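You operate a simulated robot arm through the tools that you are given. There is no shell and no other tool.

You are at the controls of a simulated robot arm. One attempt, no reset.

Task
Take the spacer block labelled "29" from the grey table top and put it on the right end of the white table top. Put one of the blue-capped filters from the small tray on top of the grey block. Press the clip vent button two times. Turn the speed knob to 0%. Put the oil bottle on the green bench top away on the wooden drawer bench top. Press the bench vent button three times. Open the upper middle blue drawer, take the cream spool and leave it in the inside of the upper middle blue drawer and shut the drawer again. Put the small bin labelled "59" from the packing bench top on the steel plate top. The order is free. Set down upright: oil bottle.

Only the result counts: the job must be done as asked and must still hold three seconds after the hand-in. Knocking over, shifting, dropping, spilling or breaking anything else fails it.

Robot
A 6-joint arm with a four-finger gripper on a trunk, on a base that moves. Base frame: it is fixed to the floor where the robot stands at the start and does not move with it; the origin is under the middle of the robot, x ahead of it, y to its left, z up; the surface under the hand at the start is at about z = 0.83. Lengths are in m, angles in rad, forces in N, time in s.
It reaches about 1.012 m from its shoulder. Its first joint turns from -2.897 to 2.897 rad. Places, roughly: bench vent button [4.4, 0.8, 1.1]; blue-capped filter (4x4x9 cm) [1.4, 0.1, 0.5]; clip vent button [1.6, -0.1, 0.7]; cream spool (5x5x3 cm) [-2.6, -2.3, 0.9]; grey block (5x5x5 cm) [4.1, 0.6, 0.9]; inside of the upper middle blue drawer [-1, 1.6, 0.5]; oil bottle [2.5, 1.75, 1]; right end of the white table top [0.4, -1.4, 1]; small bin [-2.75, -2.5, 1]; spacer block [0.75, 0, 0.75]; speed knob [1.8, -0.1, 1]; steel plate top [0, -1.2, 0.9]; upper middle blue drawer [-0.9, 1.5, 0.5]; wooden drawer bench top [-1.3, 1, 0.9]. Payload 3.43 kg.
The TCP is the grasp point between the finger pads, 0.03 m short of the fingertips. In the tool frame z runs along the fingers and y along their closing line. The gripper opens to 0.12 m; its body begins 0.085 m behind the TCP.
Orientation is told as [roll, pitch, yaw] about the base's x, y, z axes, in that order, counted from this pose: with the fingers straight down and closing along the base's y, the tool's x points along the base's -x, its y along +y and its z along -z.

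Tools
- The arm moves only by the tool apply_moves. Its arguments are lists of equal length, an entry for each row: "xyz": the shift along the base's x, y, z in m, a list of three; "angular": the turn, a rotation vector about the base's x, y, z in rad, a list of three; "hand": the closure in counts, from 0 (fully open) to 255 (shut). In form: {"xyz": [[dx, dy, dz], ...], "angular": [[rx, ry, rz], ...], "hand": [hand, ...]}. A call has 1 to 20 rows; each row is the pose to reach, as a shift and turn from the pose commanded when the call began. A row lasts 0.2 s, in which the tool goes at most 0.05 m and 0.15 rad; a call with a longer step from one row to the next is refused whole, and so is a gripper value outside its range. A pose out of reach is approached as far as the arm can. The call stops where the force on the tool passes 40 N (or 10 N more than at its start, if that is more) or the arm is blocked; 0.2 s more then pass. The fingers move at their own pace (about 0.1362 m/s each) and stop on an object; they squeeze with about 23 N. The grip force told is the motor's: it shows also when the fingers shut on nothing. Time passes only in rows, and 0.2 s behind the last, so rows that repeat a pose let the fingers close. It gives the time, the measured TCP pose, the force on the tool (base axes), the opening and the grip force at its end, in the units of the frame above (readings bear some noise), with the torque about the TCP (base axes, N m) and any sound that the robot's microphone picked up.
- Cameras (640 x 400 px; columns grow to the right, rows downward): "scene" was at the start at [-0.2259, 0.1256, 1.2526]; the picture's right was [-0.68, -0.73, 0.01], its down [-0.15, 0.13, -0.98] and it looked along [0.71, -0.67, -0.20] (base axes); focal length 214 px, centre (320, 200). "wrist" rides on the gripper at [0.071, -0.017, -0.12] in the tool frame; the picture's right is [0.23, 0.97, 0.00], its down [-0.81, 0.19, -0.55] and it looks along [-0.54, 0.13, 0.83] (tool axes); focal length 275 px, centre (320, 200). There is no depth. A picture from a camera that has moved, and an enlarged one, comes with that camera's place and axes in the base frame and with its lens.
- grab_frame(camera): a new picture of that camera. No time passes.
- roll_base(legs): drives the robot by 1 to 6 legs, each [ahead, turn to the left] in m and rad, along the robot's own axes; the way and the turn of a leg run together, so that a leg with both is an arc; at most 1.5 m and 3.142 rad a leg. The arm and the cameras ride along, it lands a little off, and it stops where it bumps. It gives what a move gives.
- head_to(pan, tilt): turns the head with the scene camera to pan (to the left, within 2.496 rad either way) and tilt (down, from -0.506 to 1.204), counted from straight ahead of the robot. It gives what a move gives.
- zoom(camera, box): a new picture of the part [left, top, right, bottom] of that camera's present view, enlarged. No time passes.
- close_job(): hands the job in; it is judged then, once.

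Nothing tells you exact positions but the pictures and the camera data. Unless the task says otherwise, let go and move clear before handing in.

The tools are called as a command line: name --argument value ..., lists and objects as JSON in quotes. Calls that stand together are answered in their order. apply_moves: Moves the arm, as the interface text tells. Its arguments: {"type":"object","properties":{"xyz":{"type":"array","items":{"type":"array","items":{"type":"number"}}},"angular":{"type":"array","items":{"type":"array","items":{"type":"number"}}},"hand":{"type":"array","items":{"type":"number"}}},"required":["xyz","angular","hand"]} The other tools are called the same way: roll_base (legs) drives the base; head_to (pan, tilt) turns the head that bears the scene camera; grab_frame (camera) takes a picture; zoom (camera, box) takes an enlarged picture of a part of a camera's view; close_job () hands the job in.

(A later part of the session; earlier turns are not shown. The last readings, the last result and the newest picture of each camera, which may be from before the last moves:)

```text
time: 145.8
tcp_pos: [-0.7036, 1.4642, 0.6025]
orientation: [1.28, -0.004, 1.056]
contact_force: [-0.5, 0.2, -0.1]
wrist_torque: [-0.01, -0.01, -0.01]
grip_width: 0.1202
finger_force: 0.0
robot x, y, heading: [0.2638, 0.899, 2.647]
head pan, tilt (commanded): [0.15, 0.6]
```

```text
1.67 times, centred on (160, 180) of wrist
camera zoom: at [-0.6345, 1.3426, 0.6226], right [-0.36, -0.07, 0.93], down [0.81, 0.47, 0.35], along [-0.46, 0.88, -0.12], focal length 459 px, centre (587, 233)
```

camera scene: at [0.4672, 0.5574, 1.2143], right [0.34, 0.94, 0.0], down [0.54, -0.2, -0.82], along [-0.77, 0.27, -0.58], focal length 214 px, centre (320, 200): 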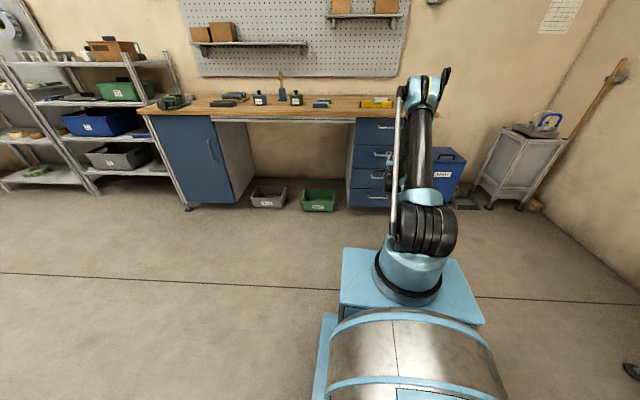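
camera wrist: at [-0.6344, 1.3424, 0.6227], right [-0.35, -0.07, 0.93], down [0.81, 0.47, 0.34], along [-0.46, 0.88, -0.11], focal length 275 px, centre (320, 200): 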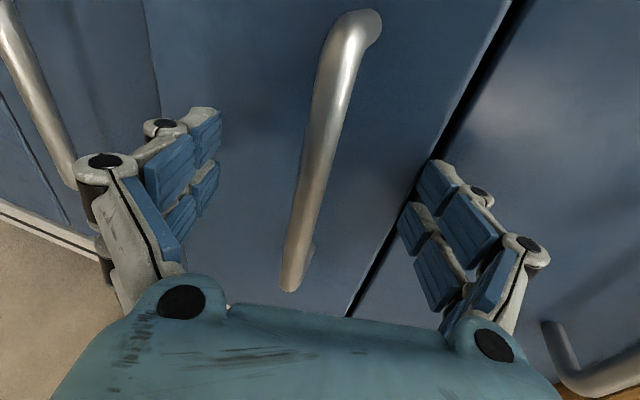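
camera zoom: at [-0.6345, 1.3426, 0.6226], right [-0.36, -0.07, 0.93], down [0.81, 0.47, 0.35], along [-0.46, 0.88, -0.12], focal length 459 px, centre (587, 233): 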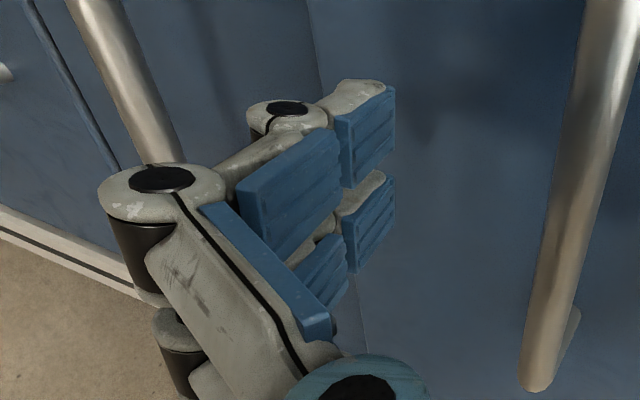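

The upper fingertip was touching the drawer face when closing. I back off 15 mm and close in stages.

apply_moves --xyz '[[0.007, -0.0035, 0], [0.0135, -0.007, 0], [0.0135, -0.007, 0], [0.0135, -0.007, 0], [0.0135, -0.007, 0]]' --angular '[[0, 0, 0], [0, 0, 0], [0, 0, 0], [0, 0, 0], [0, 0, 0]]' --hand '[0, 0, 100, 150, 150]'

grab_frame --camera "wrist"

```text
time: 147.0
tcp_pos: [-0.6881, 1.4575, 0.6029]
orientation: [1.279, -0.004, 1.053]
contact_force: [-0.4, -0.7, -0.7]
wrist_torque: [0.01, 0.02, -0.01]
grip_width: 0.0494
finger_force: 0.1
robot x, y, heading: [0.264, 0.9001, 2.645]
head pan, tilt (commanded): [0.15, 0.6]
```

```text
taken
camera wrist: at [-0.6205, 1.336, 0.6227], right [-0.36, -0.07, 0.93], down [0.81, 0.47, 0.35], along [-0.46, 0.88, -0.12], focal length 275 px, centre (320, 200)
```

wrist: 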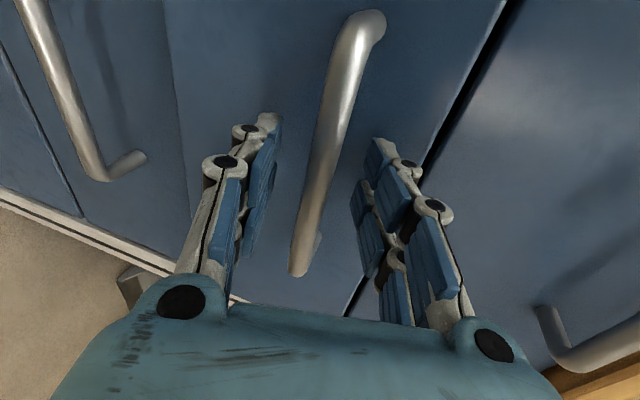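

The bar is centred between the half-closed pads. I close fully.

apply_moves --xyz '[[0, 0, 0], [0, 0, 0], [0, 0, 0]]' --angular '[[0, 0, 0], [0, 0, 0], [0, 0, 0]]' --hand '[255, 255, 255]'

grab_frame --camera "wrist"

```text
time: 147.8
tcp_pos: [-0.6892, 1.4583, 0.6012]
orientation: [1.279, -0.004, 1.055]
contact_force: [0.5, 0.1, -22.1]
wrist_torque: [1.88, -0.84, 0.5]
grip_width: 0.0138
finger_force: 45.3
robot x, y, heading: [0.2673, 0.8946, 2.644]
head pan, tilt (commanded): [0.15, 0.6]
```

```text
taken
camera wrist: at [-0.6209, 1.3361, 0.6216], right [-0.36, -0.07, 0.93], down [0.81, 0.47, 0.35], along [-0.46, 0.88, -0.12], focal length 275 px, centre (320, 200)
```

wrist: 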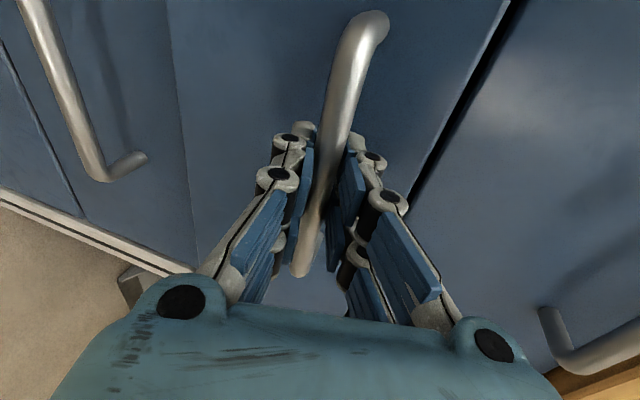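

Solid grip on the bar (13.8 mm). I pull the drawer by rolling the base back.

roll_base --legs '[[-0.15, 0.0]]'

grab_frame --camera "wrist"

grab_frame --camera "scene"

```text
time: 148.8
tcp_pos: [-0.6318, 1.434, 0.6211]
orientation: [1.285, -0.008, 1.05]
contact_force: [4.4, 9.7, -98.2]
wrist_torque: [2.28, -0.81, -0.56]
grip_width: 0.053
finger_force: 44.3
robot x, y, heading: [0.3045, 0.8771, 2.652]
head pan, tilt (commanded): [0.15, 0.6]
stopped in leg 1: the force on the tool passed its limit at 44 N (the readings are from after the stop); the commanded pose is now the measured one
```

```text
taken
camera wrist: at [-0.564, 1.3113, 0.6402], right [-0.36, -0.07, 0.93], down [0.82, 0.46, 0.35], along [-0.46, 0.88, -0.11], focal length 275 px, centre (320, 200)
```

wrist: 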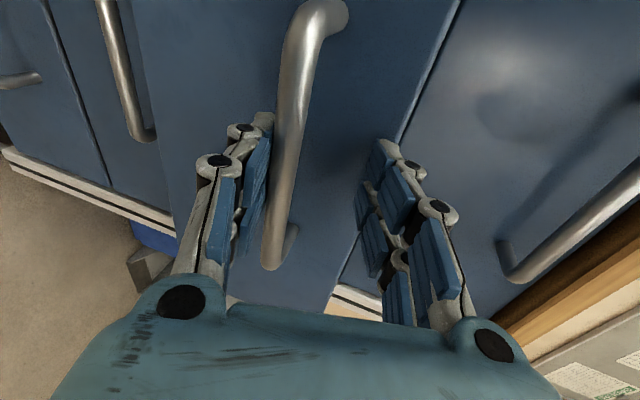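

```text
taken
camera scene: at [0.3864, 0.6011, 1.2153], right [0.34, 0.94, 0.0], down [0.54, -0.2, -0.82], along [-0.77, 0.27, -0.58], focal length 214 px, centre (320, 200)
```

scene: 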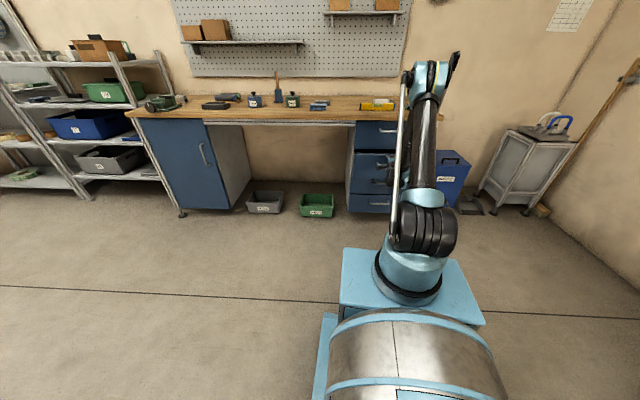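

The drawer has come out a few centimetres, but the arm was at its reach limit and slipped upward. I open the fingers to release the load and look again.

apply_moves --xyz '[[0, 0, 0], [0, 0, 0], [0, 0, 0], [0.015, -0.008, 0.0], [0.035, -0.018, 0.0], [0.055, -0.029, 0.0]]' --angular '[[0, 0, 0], [0, 0, 0], [0, 0, 0], [0, 0, 0], [0, 0, 0], [0, 0, 0]]' --hand '[100, 0, 0, 0, 0, 0]'

grab_frame --camera "wrist"

zoom --camera "scene" --box '[320, 80, 480, 220]'

```text
time: 150.2
tcp_pos: [-0.6012, 1.42, 0.6483]
orientation: [1.298, -0.007, 1.049]
contact_force: [0.0, -0.2, 0.1]
wrist_torque: [0.0, -0.04, 0.0]
grip_width: 0.1199
finger_force: 0.1
out of reach, approached as far as the arm can: row 5, 6
robot x, y, heading: [0.3087, 0.877, 2.645]
head pan, tilt (commanded): [0.15, 0.6]
```

```text
taken
camera wrist: at [-0.534, 1.297, 0.6662], right [-0.35, -0.07, 0.94], down [0.82, 0.46, 0.34], along [-0.46, 0.88, -0.1], focal length 275 px, centre (320, 200)
```

wrist: 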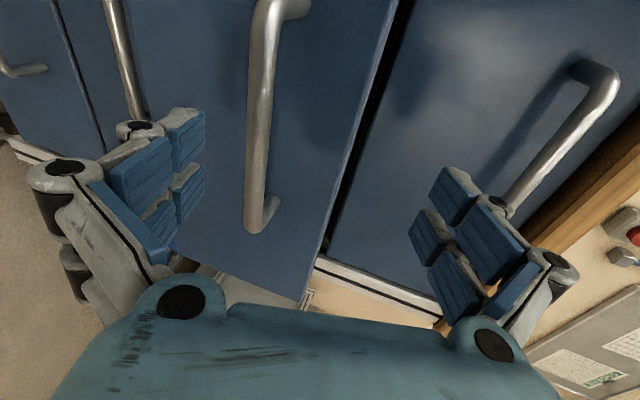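

```text
2.86 times, centred on (400, 150) of scene
camera zoom: at [0.3902, 0.5987, 1.2143], right [0.34, 0.94, 0.0], down [0.54, -0.2, -0.82], along [-0.77, 0.28, -0.58], focal length 613 px, centre (91, 343)
```

zoom: 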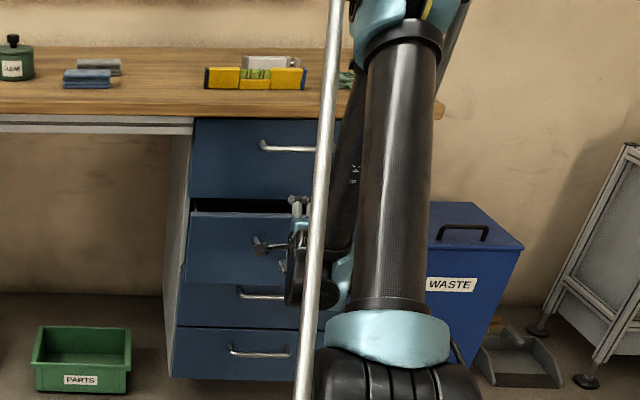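

The drawer is out about 8 cm now. I tilt the hand more steeply (about 40° down) to stay within reach and pre-close the fingers before re-approaching the bar.

apply_moves --xyz '[[0.01, -0.006, 0.02], [0.02, -0.012, 0.03], [0.03, -0.02, 0.03], [0.03, -0.022, 0.025], [0.03, -0.022, 0.016]]' --angular '[[-0.048, -0.09, 0], [-0.097, -0.18, 0], [-0.145, -0.27, 0], [-0.193, -0.357, 0], [-0.193, -0.357, 0]]' --hand '[0, 50, 100, 150, 150]'

grab_frame --camera "wrist"

zoom --camera "scene" --box '[320, 80, 480, 220]'

```text
time: 151.4
tcp_pos: [-0.5726, 1.3964, 0.665]
orientation: [0.89, -0.015, 1.054]
contact_force: [0.7, 0.2, 0.7]
wrist_torque: [0.03, -0.01, 0.04]
grip_width: 0.0494
finger_force: 0.0
robot x, y, heading: [0.3076, 0.8792, 2.65]
head pan, tilt (commanded): [0.15, 0.6]
```

```text
taken
camera wrist: at [-0.5178, 1.2815, 0.728], right [-0.65, 0.09, 0.75], down [0.67, 0.55, 0.51], along [-0.36, 0.83, -0.42], focal length 275 px, centre (320, 200)
```

wrist: 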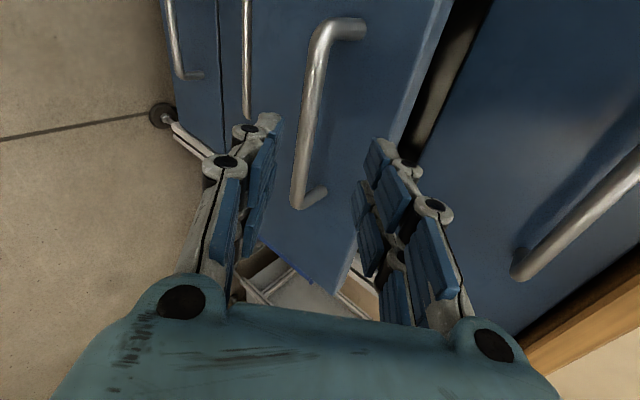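

```text
2.86 times, centred on (400, 150) of scene
camera zoom: at [0.3903, 0.5987, 1.2143], right [0.34, 0.94, 0.0], down [0.54, -0.2, -0.82], along [-0.77, 0.27, -0.58], focal length 613 px, centre (91, 343)
```

zoom: 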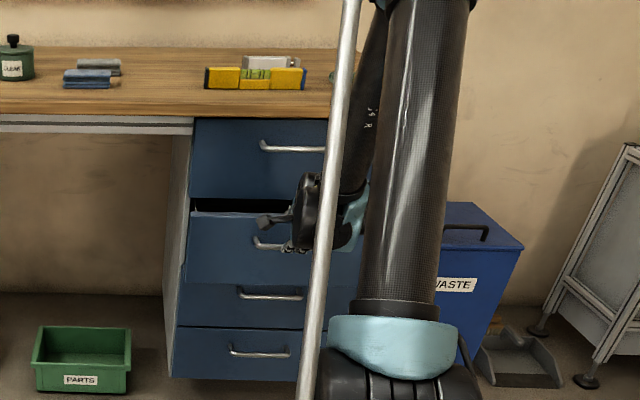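

apply_moves --xyz '[[-0.014, 0.006, -0.016], [-0.028, 0.012, -0.031], [-0.038, 0.0165, -0.042]]' --angular '[[0, 0, 0], [0, 0, 0], [0, 0, 0]]' --hand '[150, 150, 150]'

grab_frame --camera "wrist"

```text
time: 152.2
tcp_pos: [-0.6098, 1.4119, 0.6218]
orientation: [0.892, -0.016, 1.054]
contact_force: [0.1, 0.4, 0.0]
wrist_torque: [0.04, 0.01, -0.03]
grip_width: 0.0495
finger_force: 0.0
robot x, y, heading: [0.3052, 0.8733, 2.654]
head pan, tilt (commanded): [0.15, 0.6]
```

```text
taken
camera wrist: at [-0.5562, 1.2976, 0.6856], right [-0.65, 0.09, 0.75], down [0.67, 0.55, 0.51], along [-0.36, 0.83, -0.42], focal length 275 px, centre (320, 200)
```

wrist: 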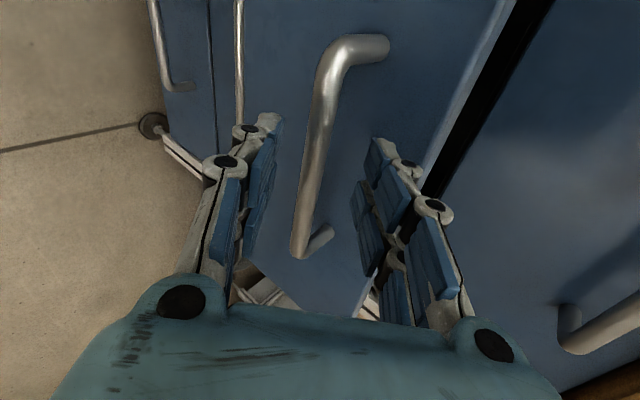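

apply_moves --xyz '[[-0.005, 0.0026, -0.008], [-0.005, 0.0026, -0.008], [-0.005, 0.0026, -0.008], [-0.005, 0.0026, -0.008], [-0.005, 0.0026, -0.008]]' --angular '[[0, 0, 0], [0, 0, 0], [0, 0, 0], [0, 0, 0], [0, 0, 0]]' --hand '[150, 150, 200, 255, 255]'

grab_frame --camera "wrist"

```text
time: 153.4
tcp_pos: [-0.6155, 1.4162, 0.6133]
orientation: [0.892, -0.018, 1.055]
contact_force: [0.0, -1.0, -17.8]
wrist_torque: [1.56, -0.94, 1.19]
grip_width: 0.0157
finger_force: 45.3
robot x, y, heading: [0.3053, 0.8735, 2.645]
head pan, tilt (commanded): [0.15, 0.6]
```

```text
taken
camera wrist: at [-0.5614, 1.3009, 0.6772], right [-0.65, 0.09, 0.75], down [0.66, 0.55, 0.51], along [-0.36, 0.83, -0.42], focal length 275 px, centre (320, 200)
```

wrist: 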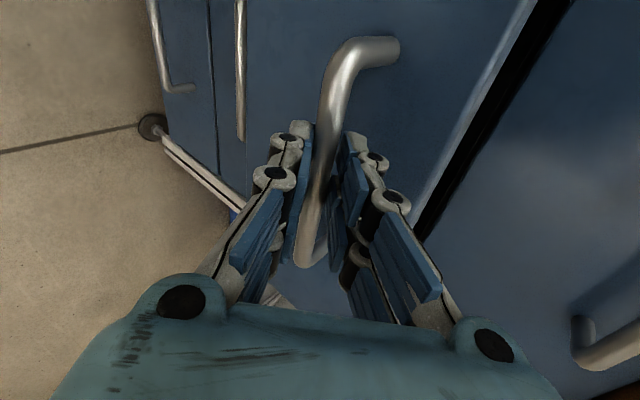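

Gripped again with the steeper tilt. I pull back in a short leg.

roll_base --legs '[[-0.08, 0.0]]'

grab_frame --camera "wrist"

```text
time: 154.3
tcp_pos: [-0.557, 1.3887, 0.6412]
orientation: [0.916, -0.017, 1.048]
contact_force: [-1.7, 1.9, -2.6]
wrist_torque: [0.02, 0.04, 0.04]
grip_width: 0.0001
finger_force: 33.5
robot x, y, heading: [0.348, 0.852, 2.648]
head pan, tilt (commanded): [0.15, 0.6]
stopped in leg 1: the force on the tool passed its limit at 44 N (the readings are from after the stop); the commanded pose is now the measured one
```

```text
taken
camera wrist: at [-0.5021, 1.2727, 0.7009], right [-0.64, 0.08, 0.77], down [0.68, 0.54, 0.5], along [-0.37, 0.84, -0.4], focal length 275 px, centre (320, 200)
```

wrist: 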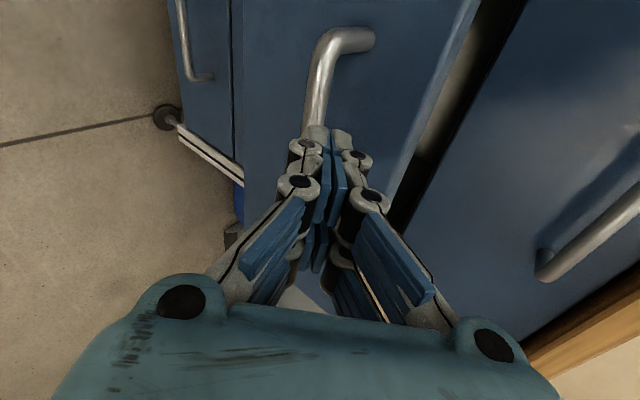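

The drawer is now roughly 13 cm out. Rather than grip the bar again, I'll hook closed fingers behind the drawer's front panel from above and pull. First I raise the hand clear.

apply_moves --xyz '[[0.02, -0.01, 0.02], [0.04, -0.02, 0.05], [0.05, -0.026, 0.09], [0.05, -0.026, 0.13], [0.05, -0.026, 0.17], [0.05, -0.026, 0.21], [0.05, -0.026, 0.24]]' --angular '[[0, 0, 0], [-0.045, -0.083, 0], [-0.09, -0.166, 0], [-0.13, -0.25, 0], [-0.17, -0.33, 0], [-0.2, -0.39, 0], [-0.235, -0.44, 0]]' --hand '[255, 255, 255, 255, 255, 255, 255]'

grab_frame --camera "wrist"

zoom --camera "scene" --box '[320, 80, 480, 220]'

```text
time: 155.9
tcp_pos: [-0.505, 1.3627, 0.8815]
orientation: [0.416, -0.032, 1.061]
contact_force: [-0.2, -0.4, 0.0]
wrist_torque: [-0.01, -0.01, -0.01]
grip_width: 0.0
finger_force: 33.2
robot x, y, heading: [0.3476, 0.8549, 2.644]
head pan, tilt (commanded): [0.15, 0.6]
```

```text
taken
camera wrist: at [-0.4878, 1.2656, 0.9844], right [-0.9, 0.22, 0.39], down [0.43, 0.67, 0.61], along [-0.12, 0.71, -0.69], focal length 275 px, centre (320, 200)
```

wrist: 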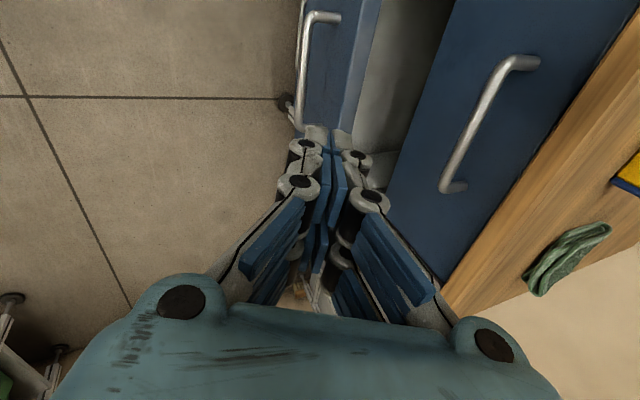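

```text
2.86 times, centred on (400, 150) of scene
camera zoom: at [0.4331, 0.5755, 1.2143], right [0.34, 0.94, 0.0], down [0.54, -0.2, -0.82], along [-0.77, 0.28, -0.58], focal length 613 px, centre (91, 343)
```

zoom: 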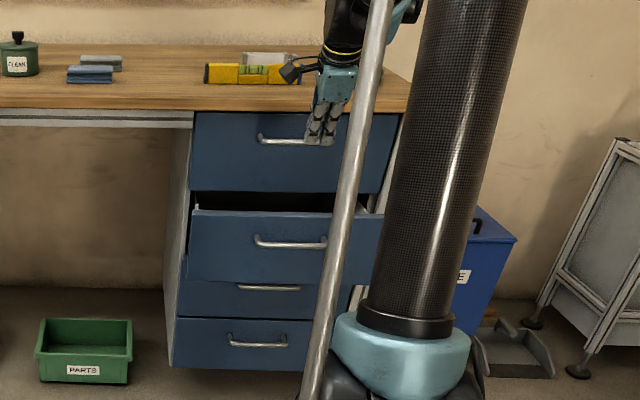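

The gap between the top drawer's face and the panel of the opened drawer is about 9-10 cm. I roll forward 0.1 m, then shift left of the upper handle before dipping closed fingers behind the panel.

roll_base --legs '[[0.1, 0.0]]'

apply_moves --xyz '[[-0.015, -0.03, 0], [-0.03, -0.06, 0], [-0.045, -0.085, 0], [-0.051, -0.098, 0]]' --angular '[[0, 0, 0], [0, 0, 0], [0, 0, 0], [0, 0, 0]]' --hand '[255, 255, 255, 255]'

grab_frame --camera "wrist"

zoom --camera "scene" --box '[320, 80, 480, 220]'

```text
time: 157.1
tcp_pos: [-0.5961, 1.4105, 0.8813]
orientation: [0.419, -0.033, 1.06]
contact_force: [-0.6, -0.9, -0.3]
wrist_torque: [-0.03, 0.01, -0.02]
grip_width: 0.0
finger_force: 33.4
robot x, y, heading: [0.255, 0.9008, 2.649]
head pan, tilt (commanded): [0.15, 0.6]
```

```text
time: 158.1
tcp_pos: [-0.6374, 1.3077, 0.892]
orientation: [0.431, -0.032, 1.061]
contact_force: [0.0, -0.2, -0.3]
wrist_torque: [0.01, -0.02, 0.0]
grip_width: 0.0003
finger_force: 33.9
robot x, y, heading: [0.2608, 0.9019, 2.649]
head pan, tilt (commanded): [0.15, 0.6]
```

```text
taken
camera wrist: at [-0.6172, 1.2108, 0.9945], right [-0.89, 0.22, 0.4], down [0.44, 0.66, 0.61], along [-0.13, 0.71, -0.69], focal length 275 px, centre (320, 200)
```

wrist: 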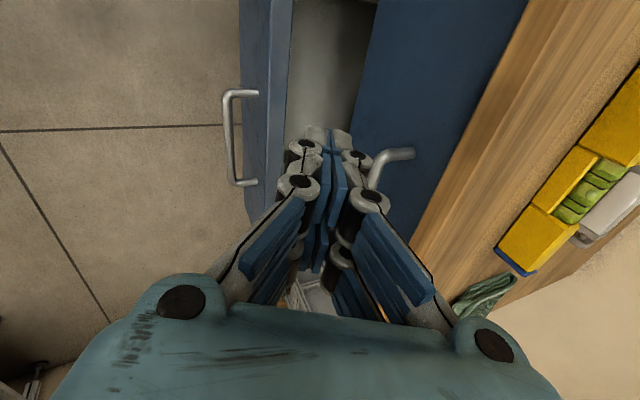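

```text
2.86 times, centred on (400, 150) of scene
camera zoom: at [0.3437, 0.6236, 1.2143], right [0.34, 0.94, 0.0], down [0.54, -0.2, -0.82], along [-0.77, 0.28, -0.58], focal length 613 px, centre (91, 343)
```

zoom: 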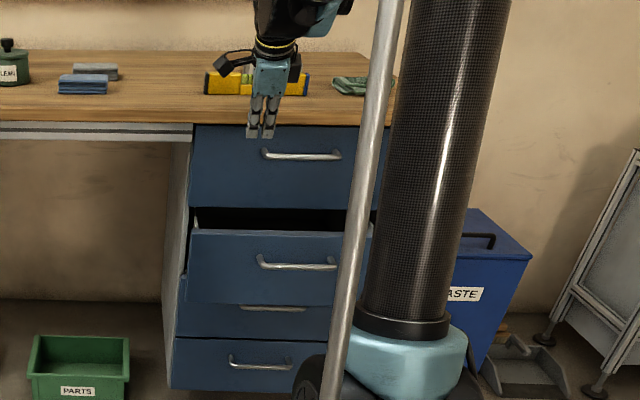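

I dip the closed fingers along the tool axis into the gap behind the panel.

apply_moves --xyz '[[-0.016, 0.002, -0.035], [-0.031, 0.008, -0.07], [-0.046, 0.015, -0.105], [-0.06, 0.02, -0.14], [-0.073, 0.026, -0.175], [-0.085, 0.031, -0.207]]' --angular '[[0, 0, 0], [0, 0, 0], [0, 0, 0], [0, 0, 0], [0, 0, 0], [0, 0, 0]]' --hand '[255, 255, 255, 255, 255, 255]'

grab_frame --camera "wrist"

zoom --camera "scene" --box '[340, 100, 460, 200]'

```text
time: 159.5
tcp_pos: [-0.7219, 1.3398, 0.6853]
orientation: [0.432, -0.031, 1.061]
contact_force: [1.1, -0.3, 1.1]
wrist_torque: [0.03, 0.04, -0.02]
grip_width: 0.0
finger_force: 33.2
robot x, y, heading: [0.2553, 0.9014, 2.646]
head pan, tilt (commanded): [0.15, 0.6]
```

```text
taken
camera wrist: at [-0.7021, 1.2421, 0.7873], right [-0.89, 0.22, 0.4], down [0.44, 0.66, 0.61], along [-0.13, 0.71, -0.69], focal length 275 px, centre (320, 200)
```

wrist: 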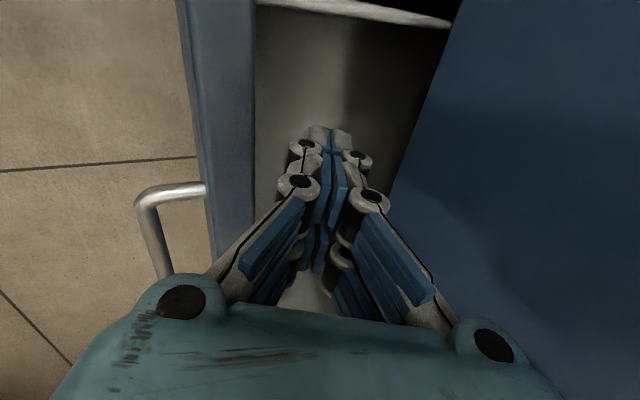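

```text
4.00 times, centred on (400, 150) of scene
camera zoom: at [0.3438, 0.6234, 1.2143], right [0.34, 0.94, 0.0], down [0.54, -0.2, -0.82], along [-0.77, 0.28, -0.58], focal length 858 px, centre (0, 400)
```

zoom: 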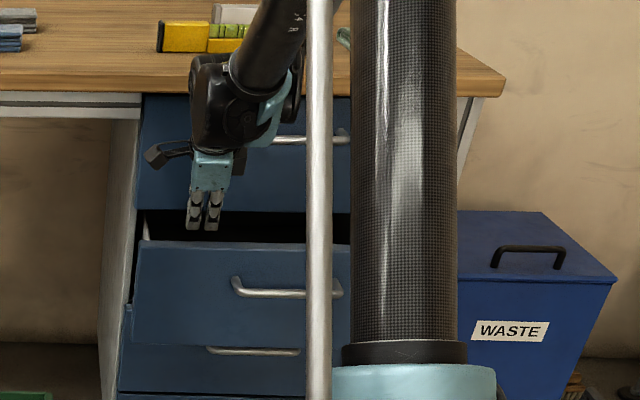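

Fingertips are behind the panel, 3 cm below its top edge. I go 1.5 cm deeper and pull slowly with the arm.

apply_moves --xyz '[[0, 0, -0.015], [0.009, -0.0046, -0.015], [0.018, -0.0093, -0.015], [0.0266, -0.0139, -0.015], [0.0355, -0.0185, -0.015], [0.0444, -0.0232, -0.015], [0.0532, -0.0278, -0.015], [0.0621, -0.0324, -0.015], [0.071, -0.037, -0.015], [0.08, -0.0417, -0.015], [0.0887, -0.0463, -0.015], [0.0976, -0.051, -0.015], [0.1064, -0.0556, -0.015]]' --angular '[[0, 0, 0], [0, 0, 0], [0, 0, 0], [0, 0, 0], [0, 0, 0], [0, 0, 0], [0, 0, 0], [0, 0, 0], [0, 0, 0], [0, 0, 0], [0, 0, 0], [0, 0, 0], [0, 0, 0]]' --hand '[255, 255, 255, 255, 255, 255, 255, 255, 255, 255, 255, 255, 255]'

grab_frame --camera "wrist"

zoom --camera "scene" --box '[320, 80, 480, 220]'

```text
time: 162.3
tcp_pos: [-0.6147, 1.2829, 0.6705]
orientation: [0.431, -0.03, 1.061]
contact_force: [0.4, -0.4, 0.2]
wrist_torque: [-0.01, -0.01, -0.04]
grip_width: 0.0001
finger_force: 33.3
robot x, y, heading: [0.2592, 0.8996, 2.642]
head pan, tilt (commanded): [0.15, 0.6]
```

```text
taken
camera wrist: at [-0.5955, 1.1854, 0.7731], right [-0.89, 0.22, 0.4], down [0.44, 0.66, 0.61], along [-0.13, 0.71, -0.69], focal length 275 px, centre (320, 200)
```

wrist: 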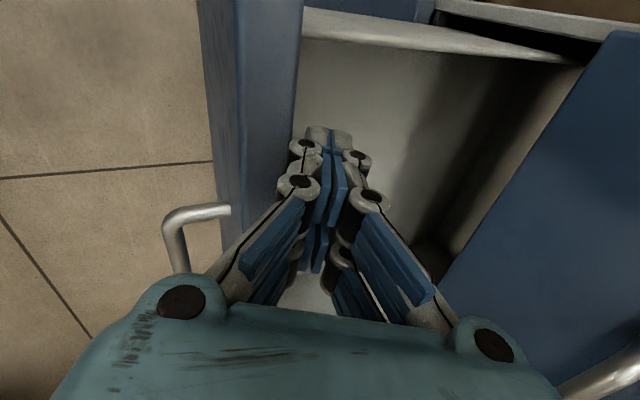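

```text
2.86 times, centred on (400, 150) of scene
camera zoom: at [0.3435, 0.6235, 1.2143], right [0.34, 0.94, 0.0], down [0.54, -0.2, -0.82], along [-0.77, 0.28, -0.58], focal length 613 px, centre (91, 343)
```

zoom: 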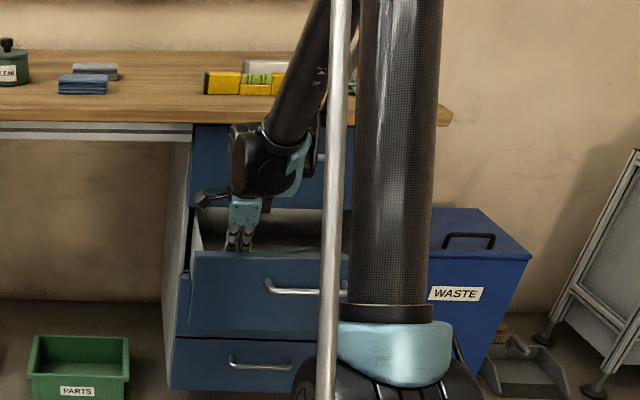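

It slides smoothly. I pull another 10 cm the same way.

apply_moves --xyz '[[0.009, -0.0046, 0], [0.018, -0.0093, 0], [0.0266, -0.0139, 0], [0.0355, -0.0185, 0], [0.0444, -0.0232, 0], [0.0532, -0.0278, 0], [0.0621, -0.0324, 0], [0.071, -0.037, 0], [0.08, -0.0417, 0], [0.0887, -0.0463, 0]]' --angular '[[0, 0, 0], [0, 0, 0], [0, 0, 0], [0, 0, 0], [0, 0, 0], [0, 0, 0], [0, 0, 0], [0, 0, 0], [0, 0, 0], [0, 0, 0]]' --hand '[255, 255, 255, 255, 255, 255, 255, 255, 255, 255]'

grab_frame --camera "wrist"

zoom --camera "scene" --box '[320, 80, 480, 220]'

```text
time: 164.5
tcp_pos: [-0.5271, 1.2367, 0.6696]
orientation: [0.431, -0.03, 1.062]
contact_force: [-0.9, 1.0, 0.4]
wrist_torque: [-0.02, -0.02, 0.02]
grip_width: 0.0
finger_force: 33.0
robot x, y, heading: [0.2605, 0.8984, 2.646]
head pan, tilt (commanded): [0.15, 0.6]
```

```text
taken
camera wrist: at [-0.5071, 1.14, 0.7731], right [-0.89, 0.22, 0.4], down [0.44, 0.66, 0.61], along [-0.13, 0.71, -0.69], focal length 275 px, centre (320, 200)
```

wrist: 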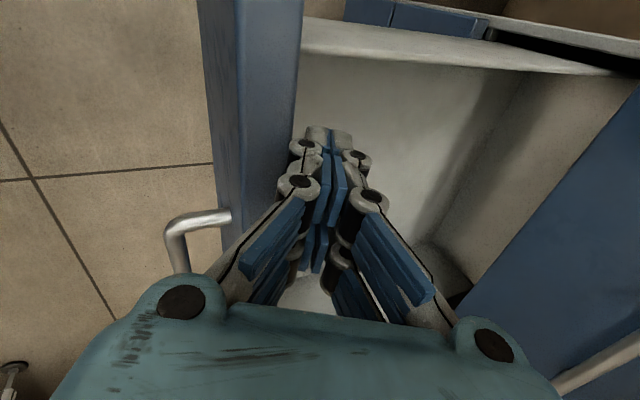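

```text
2.86 times, centred on (400, 150) of scene
camera zoom: at [0.3437, 0.6235, 1.2143], right [0.34, 0.94, 0.0], down [0.54, -0.2, -0.82], along [-0.77, 0.28, -0.58], focal length 613 px, centre (91, 343)
```

zoom: 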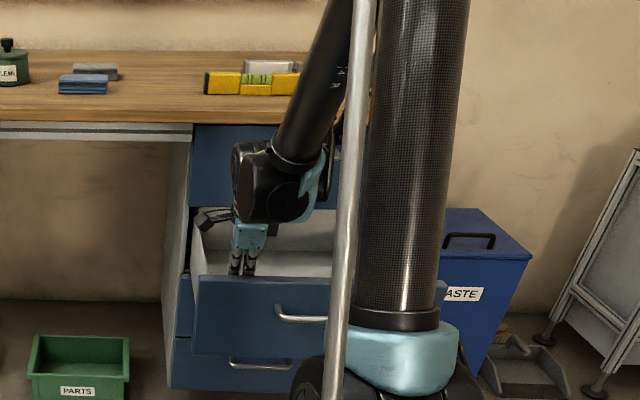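

The drawer is open about 0.3 m. I raise the hand out, straighten it, and set off to fetch the spool.

apply_moves --xyz '[[-0.005, 0.002, 0.04], [-0.01, 0.004, 0.08], [-0.01, 0.004, 0.12], [-0.005, 0.002, 0.16], [0.0, 0.0, 0.2], [0.01, -0.005, 0.24], [0.02, -0.01, 0.28], [0.03, -0.015, 0.32], [0.04, -0.02, 0.36], [0.06, -0.03, 0.4], [0.08, -0.04, 0.44]]' --angular '[[0, 0, 0], [0, 0, 0], [0, 0, 0], [-0.03, -0.055, 0], [-0.06, -0.11, 0], [-0.09, -0.165, 0], [-0.12, -0.22, 0], [-0.15, -0.275, 0], [-0.17, -0.33, 0], [-0.19, -0.36, 0], [-0.203, -0.381, 0]]' --hand '[255, 255, 255, 255, 200, 100, 0, 0, 0, 0, 0]'

grab_frame --camera "wrist"

```text
time: 166.9
tcp_pos: [-0.4486, 1.198, 1.1119]
orientation: [-0.002, -0.038, 1.076]
contact_force: [-0.1, -0.1, -0.8]
wrist_torque: [-0.01, -0.06, 0.02]
grip_width: 0.12
finger_force: 0.0
robot x, y, heading: [0.2645, 0.8999, 2.645]
head pan, tilt (commanded): [0.15, 0.6]
```

```text
taken
camera wrist: at [-0.4711, 1.1234, 1.2311], right [-0.97, 0.26, -0.01], down [0.21, 0.79, 0.58], along [0.16, 0.56, -0.81], focal length 275 px, centre (320, 200)
```

wrist: 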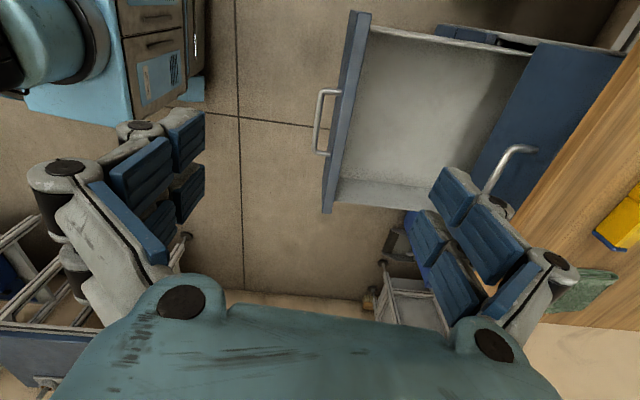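

apply_moves --xyz '[[0, 0, 0], [0, 0, 0]]' --angular '[[-0.017, 0.009, 0], [-0.033, 0.018, 0]]' --hand '[0, 0]'

apply_moves --xyz '[[0.026, -0.006, 0.013], [0.053, -0.013, 0.025], [0.079, -0.019, 0.038], [0.105, -0.025, 0.05], [0.132, -0.032, 0.064], [0.158, -0.038, 0.076], [0.185, -0.045, 0.089], [0.211, -0.051, 0.1], [0.237, -0.057, 0.115], [0.264, -0.064, 0.127], [0.29, -0.07, 0.14]]' --angular '[[0, 0, 0.143], [0, 0, 0.286], [0, 0, 0.428], [0, 0, 0.571], [0, 0, 0.714], [0, 0, 0.857], [0, 0, 1.0], [0, 0, 1.142], [0, 0, 1.285], [0, 0, 1.428], [0, 0, 1.57]]' --hand '[0, 0, 0, 0, 0, 0, 0, 0, 0, 0, 0]'

```text
time: 167.5
tcp_pos: [-0.4486, 1.1976, 1.1114]
orientation: [-0.002, 0.001, 1.076]
contact_force: [0.3, 0.0, 0.1]
wrist_torque: [-0.02, -0.02, -0.01]
grip_width: 0.1199
finger_force: 0.1
robot x, y, heading: [0.259, 0.9019, 2.646]
head pan, tilt (commanded): [0.15, 0.6]
```

```text
time: 169.9
tcp_pos: [-0.1592, 1.1256, 1.2522]
orientation: [0.002, 0.001, 2.646]
contact_force: [0.4, 0.3, -0.5]
wrist_torque: [-0.03, -0.01, 0.02]
grip_width: 0.1201
finger_force: 0.1
robot x, y, heading: [0.2562, 0.9008, 2.643]
head pan, tilt (commanded): [0.15, 0.6]
```

roll_base --legs '[[0.0, 1.493], [1.5, 0.0], [1.5, 0.0], [0.0, 0.225], [1.14, 0.0], [0.0, -1.64]]'

grab_frame --camera "scene"

grab_frame --camera "wrist"

```text
time: 199.4
tcp_pos: [-2.2814, -2.3965, 1.2529]
orientation: [0.0, 0.002, 2.672]
contact_force: [-0.1, 0.4, -0.5]
wrist_torque: [0.02, 0.0, 0.0]
grip_width: 0.1202
finger_force: 0.1
robot x, y, heading: [-1.862, -2.6178, 2.671]
head pan, tilt (commanded): [0.15, 0.6]
```

```text
taken
camera scene: at [-1.7705, -2.8953, 1.2143], right [0.31, 0.95, 0.0], down [0.55, -0.18, -0.82], along [-0.78, 0.26, -0.58], focal length 214 px, centre (320, 200)
```

scene: 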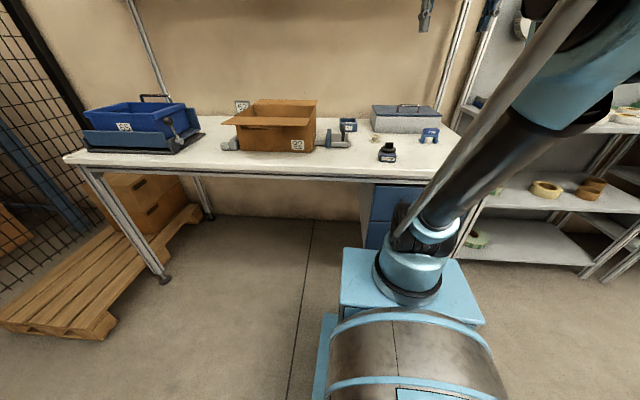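

```text
taken
camera wrist: at [-2.2115, -2.414, 1.3759], right [-0.24, -0.97, 0.0], down [-0.81, 0.2, 0.55], along [-0.54, 0.13, -0.83], focal length 275 px, centre (320, 200)
```

wrist: 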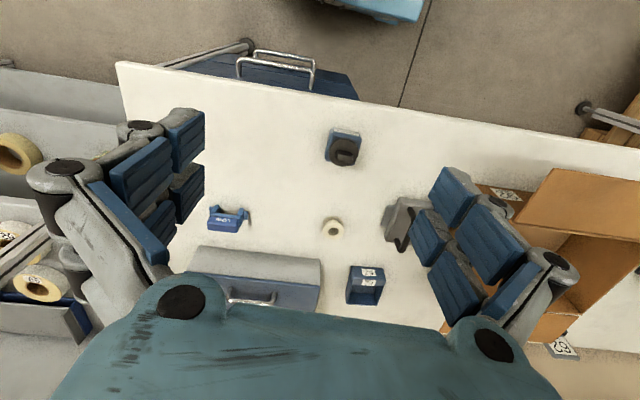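

The spool is at about (-2.623, -2.347) with enough room around it for a narrowed gripper. I move above it.

apply_moves --xyz '[[-0.038, 0.0055, -0.026], [-0.076, 0.011, -0.052], [-0.114, 0.0165, -0.078], [-0.152, 0.022, -0.104], [-0.19, 0.0275, -0.13], [-0.228, 0.033, -0.156], [-0.266, 0.0385, -0.182], [-0.304, 0.044, -0.208], [-0.342, 0.05, -0.234]]' --angular '[[0, 0, 0], [0, 0, 0], [0, 0, 0], [0, 0, 0], [0, 0, 0], [0, 0, 0], [0, 0, 0], [0, 0, 0], [0, 0, 0]]' --hand '[0, 0, 40, 80, 90, 90, 90, 90, 90]'

grab_frame --camera "wrist"

```text
time: 201.4
tcp_pos: [-2.6089, -2.354, 1.0256]
orientation: [0.0, -0.009, 2.672]
contact_force: [0.1, 0.0, 0.3]
wrist_torque: [0.02, 0.08, -0.01]
grip_width: 0.0777
finger_force: 0.0
robot x, y, heading: [-1.8643, -2.619, 2.673]
head pan, tilt (commanded): [0.15, 0.6]
```

```text
taken
camera wrist: at [-2.5373, -2.3719, 1.148], right [-0.24, -0.97, 0.0], down [-0.8, 0.19, 0.56], along [-0.54, 0.13, -0.83], focal length 275 px, centre (320, 200)
```

wrist: 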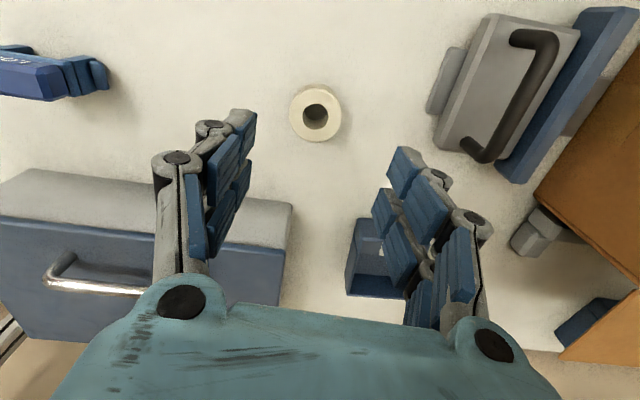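

apply_moves --xyz '[[-0.004, 0.0055, -0.035], [-0.004, 0.0055, -0.07], [-0.004, 0.0055, -0.105], [-0.004, 0.0055, -0.13]]' --angular '[[0, 0, 0], [0, 0, 0], [0, 0, 0], [0, 0, 0]]' --hand '[80, 80, 80, 80]'

grab_frame --camera "wrist"

```text
time: 202.4
tcp_pos: [-2.6151, -2.3475, 0.8948]
orientation: [0.0, -0.01, 2.672]
contact_force: [0.6, 1.5, 0.4]
wrist_torque: [-0.01, 0.03, -0.01]
grip_width: 0.0825
finger_force: 0.1
robot x, y, heading: [-1.8642, -2.6178, 2.673]
head pan, tilt (commanded): [0.15, 0.6]
```

```text
taken
camera wrist: at [-2.543, -2.3656, 1.0166], right [-0.24, -0.97, 0.0], down [-0.8, 0.19, 0.56], along [-0.54, 0.13, -0.83], focal length 275 px, centre (320, 200)
```

wrist: 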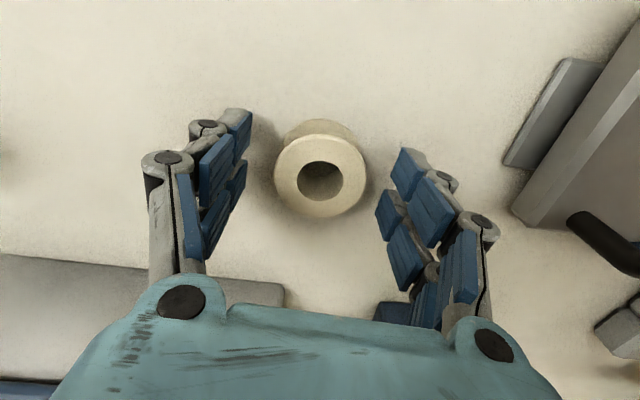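

apply_moves --xyz '[[0, 0, -0.008], [0, 0, -0.008], [0, 0, -0.008], [0, 0, -0.008], [0, 0, -0.008]]' --angular '[[0, 0, 0], [0, 0, 0], [0, 0, 0], [0, 0, 0], [0, 0, 0]]' --hand '[80, 140, 255, 255, 255]'

grab_frame --camera "wrist"

```text
time: 203.1
tcp_pos: [-2.6041, -2.3521, 0.8975]
orientation: [0.002, -0.02, 2.672]
contact_force: [-3.2, 0.4, -0.8]
wrist_torque: [-0.09, -0.27, 0.01]
grip_width: 0.0459
finger_force: 44.8
robot x, y, heading: [-1.8654, -2.6184, 2.671]
head pan, tilt (commanded): [0.15, 0.6]
stopped in row 3: the force on the tool passed its limit at 49 N (the readings are from after the stop); the commanded pose is now the measured one
```

```text
taken
camera wrist: at [-2.5326, -2.3712, 1.0177], right [-0.24, -0.97, -0.01], down [-0.8, 0.19, 0.57], along [-0.55, 0.14, -0.82], focal length 275 px, centre (320, 200)
```

wrist: 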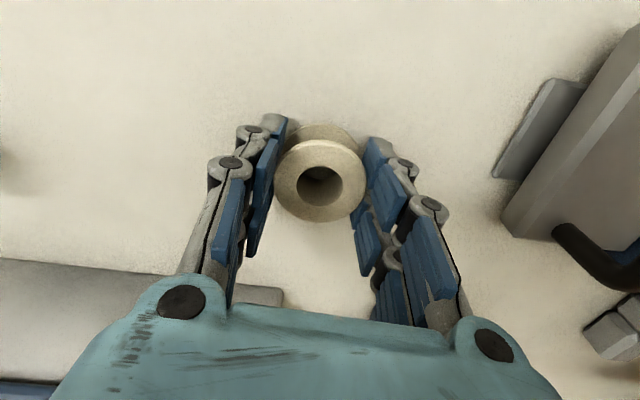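

The spool is between the pads (46 mm). I lift gently and verify it is held.

apply_moves --xyz '[[0, 0, 0], [0, 0, 0.02], [0, 0, 0.05], [0, 0, 0.09]]' --angular '[[0, 0, 0], [0, 0, 0], [0, 0, 0], [0, 0, 0]]' --hand '[255, 255, 255, 255]'

grab_frame --camera "wrist"

```text
time: 204.1
tcp_pos: [-2.6053, -2.3516, 0.9877]
orientation: [-0.001, -0.023, 2.671]
contact_force: [0.4, -0.7, -0.6]
wrist_torque: [-0.01, 0.0, -0.03]
grip_width: 0.0464
finger_force: 23.7
robot x, y, heading: [-1.8595, -2.6205, 2.673]
head pan, tilt (commanded): [0.15, 0.6]
```

```text
taken
camera wrist: at [-2.532, -2.3701, 1.1097], right [-0.24, -0.97, -0.01], down [-0.8, 0.19, 0.57], along [-0.55, 0.14, -0.82], focal length 275 px, centre (320, 200)
```

wrist: 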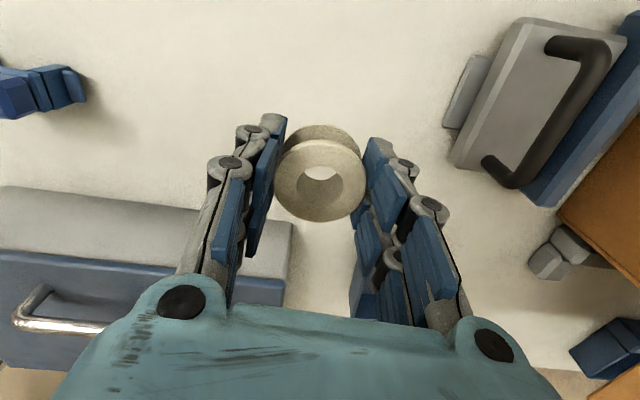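

The spool is held. I retract and drive back to the open drawer.

apply_moves --xyz '[[0.015, -0.002, 0.04], [0.04, -0.006, 0.075], [0.07, -0.011, 0.11], [0.105, -0.017, 0.14], [0.14, -0.022, 0.17], [0.175, -0.028, 0.2], [0.21, -0.033, 0.23], [0.245, -0.039, 0.25], [0.28, -0.044, 0.262], [0.315, -0.05, 0.262]]' --angular '[[0, 0, 0], [-0.0104, -0.0205, 0], [-0.0104, -0.0205, 0], [-0.0104, -0.0205, 0], [-0.0104, -0.0205, 0], [-0.0104, -0.0205, 0], [-0.0104, -0.0205, 0], [-0.0104, -0.0205, 0], [-0.0104, -0.0205, 0], [-0.0104, -0.0205, 0]]' --hand '[255, 255, 255, 255, 255, 255, 255, 255, 255, 255]'

```text
time: 206.3
tcp_pos: [-2.2891, -2.403, 1.2502]
orientation: [0.002, 0.002, 2.675]
contact_force: [0.4, -0.2, -0.8]
wrist_torque: [-0.04, -0.01, -0.03]
grip_width: 0.0467
finger_force: 23.2
robot x, y, heading: [-1.8601, -2.6171, 2.671]
head pan, tilt (commanded): [0.15, 0.6]
```

roll_base --legs '[[0.0, -1.544], [1.07, 0.0], [0.0, -0.113], [1.5, 0.0], [1.5, 0.0], [0.0, 1.647]]'

grab_frame --camera "scene"

grab_frame --camera "wrist"

```text
time: 235.7
tcp_pos: [-0.3619, 1.1932, 1.2494]
orientation: [0.0, 0.001, 2.721]
contact_force: [-0.1, -0.3, -0.2]
wrist_torque: [-0.04, -0.02, 0.03]
grip_width: 0.046
finger_force: 22.9
robot x, y, heading: [0.0823, 1.0058, 2.724]
head pan, tilt (commanded): [0.15, 0.6]
```

```text
taken
camera scene: at [0.1849, 0.7361, 1.2143], right [0.27, 0.96, 0.0], down [0.55, -0.15, -0.82], along [-0.79, 0.22, -0.58], focal length 214 px, centre (320, 200)
```

scene: 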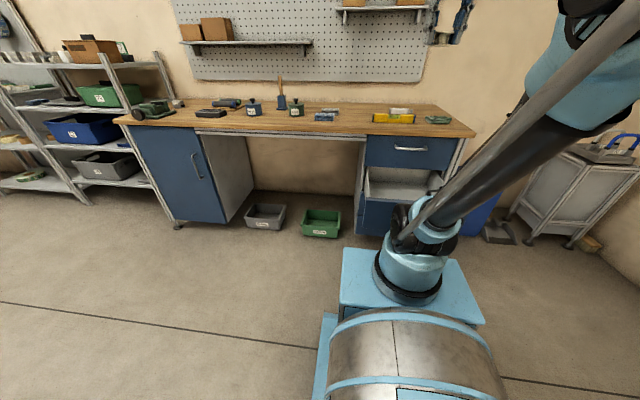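

```text
taken
camera wrist: at [-0.291, 1.1793, 1.3722], right [-0.19, -0.98, 0.0], down [-0.82, 0.16, 0.55], along [-0.54, 0.1, -0.83], focal length 275 px, centre (320, 200)
```

wrist: 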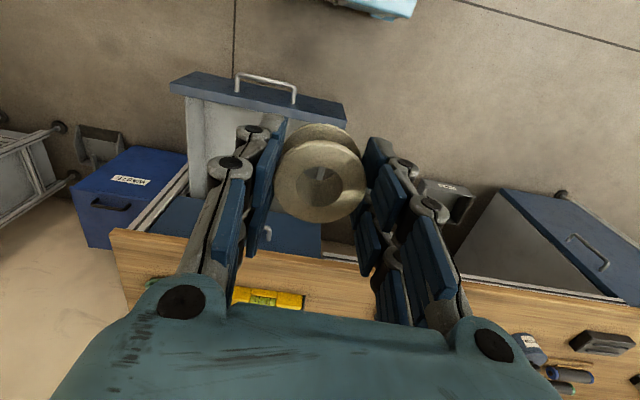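

The open drawer is ahead; its interior centre is about (-0.566, 1.411). I bring the spool over it.

apply_moves --xyz '[[-0.02, 0.022, -0.03], [-0.04, 0.044, -0.06], [-0.061, 0.065, -0.09], [-0.082, 0.087, -0.12], [-0.102, 0.109, -0.15], [-0.122, 0.131, -0.18], [-0.143, 0.153, -0.21], [-0.163, 0.174, -0.24], [-0.184, 0.196, -0.27], [-0.204, 0.218, -0.3], [-0.204, 0.218, -0.34]]' --angular '[[0, 0, 0], [0, 0, 0], [0, 0, 0], [0, 0, 0], [0, 0, 0], [0, 0, 0], [0, 0, 0], [0, 0, 0], [0, 0, 0], [0, 0, 0], [0, 0, 0]]' --hand '[255, 255, 255, 255, 255, 255, 255, 255, 255, 255, 255]'

grab_frame --camera "wrist"

zoom --camera "scene" --box '[320, 80, 520, 240]'

```text
time: 238.1
tcp_pos: [-0.551, 1.4035, 0.9149]
orientation: [-0.001, -0.011, 2.721]
contact_force: [0.4, -1.3, -0.3]
wrist_torque: [0.02, 0.03, 0.0]
grip_width: 0.046
finger_force: 23.0
robot x, y, heading: [0.0783, 1.0041, 2.721]
head pan, tilt (commanded): [0.15, 0.6]
```

```text
taken
camera wrist: at [-0.4782, 1.3884, 1.0368], right [-0.19, -0.98, 0.0], down [-0.81, 0.15, 0.56], along [-0.55, 0.11, -0.83], focal length 275 px, centre (320, 200)
```

wrist: 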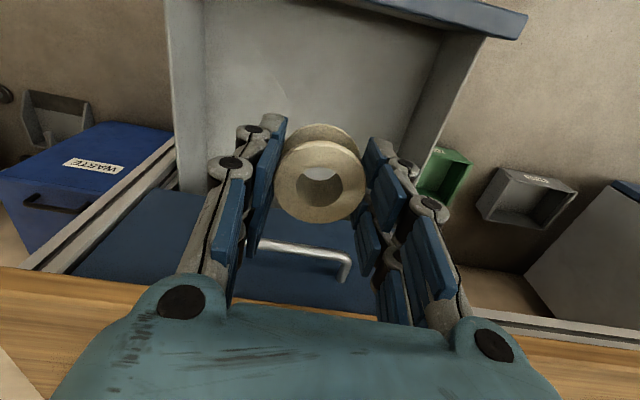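

```text
2.50 times, centred on (420, 160) of scene
camera zoom: at [0.1849, 0.7361, 1.2143], right [0.27, 0.96, 0.0], down [0.55, -0.15, -0.82], along [-0.79, 0.22, -0.58], focal length 536 px, centre (70, 300)
```

zoom: 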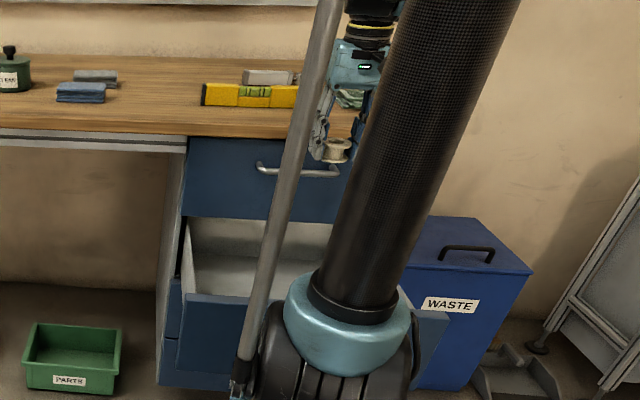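

The spool is centred over the drawer's interior. I descend into it.

apply_moves --xyz '[[-0.004, 0.002, -0.04], [-0.008, 0.004, -0.08], [-0.012, 0.006, -0.12], [-0.013, 0.007, -0.16], [-0.013, 0.007, -0.2], [-0.013, 0.007, -0.235], [-0.013, 0.007, -0.265]]' --angular '[[0, 0, 0], [0, 0, 0], [0, 0, 0], [0, 0, 0], [0, 0, 0], [0, 0, 0], [0, 0, 0]]' --hand '[255, 255, 255, 255, 255, 255, 255]'

grab_frame --camera "wrist"

zoom --camera "scene" --box '[320, 80, 520, 240]'

```text
time: 239.7
tcp_pos: [-0.566, 1.4132, 0.6502]
orientation: [0.001, -0.009, 2.72]
contact_force: [-0.4, 1.1, 0.6]
wrist_torque: [-0.02, 0.0, -0.02]
grip_width: 0.0461
finger_force: 23.0
robot x, y, heading: [0.0812, 1.0081, 2.721]
head pan, tilt (commanded): [0.15, 0.6]
```

```text
taken
camera wrist: at [-0.4937, 1.398, 0.7719], right [-0.19, -0.98, 0.0], down [-0.81, 0.15, 0.56], along [-0.55, 0.11, -0.83], focal length 275 px, centre (320, 200)
```

wrist: 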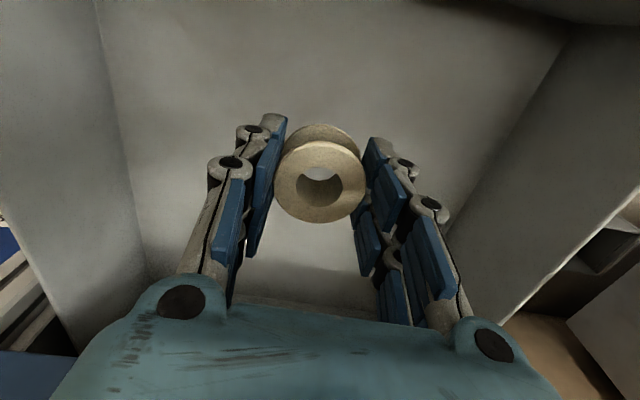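

```text
2.50 times, centred on (420, 160) of scene
camera zoom: at [0.1848, 0.7361, 1.2143], right [0.27, 0.96, 0.0], down [0.55, -0.15, -0.82], along [-0.79, 0.22, -0.58], focal length 536 px, centre (70, 300)
```

zoom: 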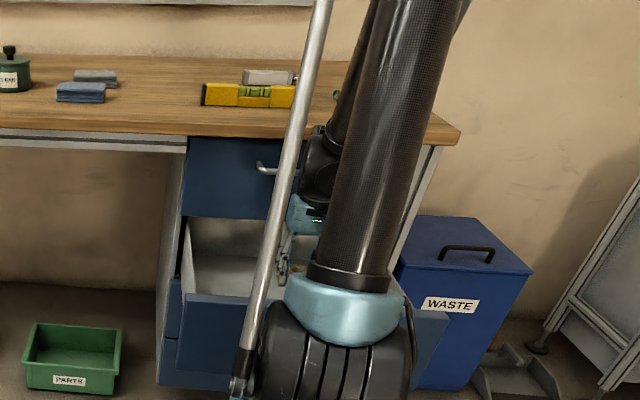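

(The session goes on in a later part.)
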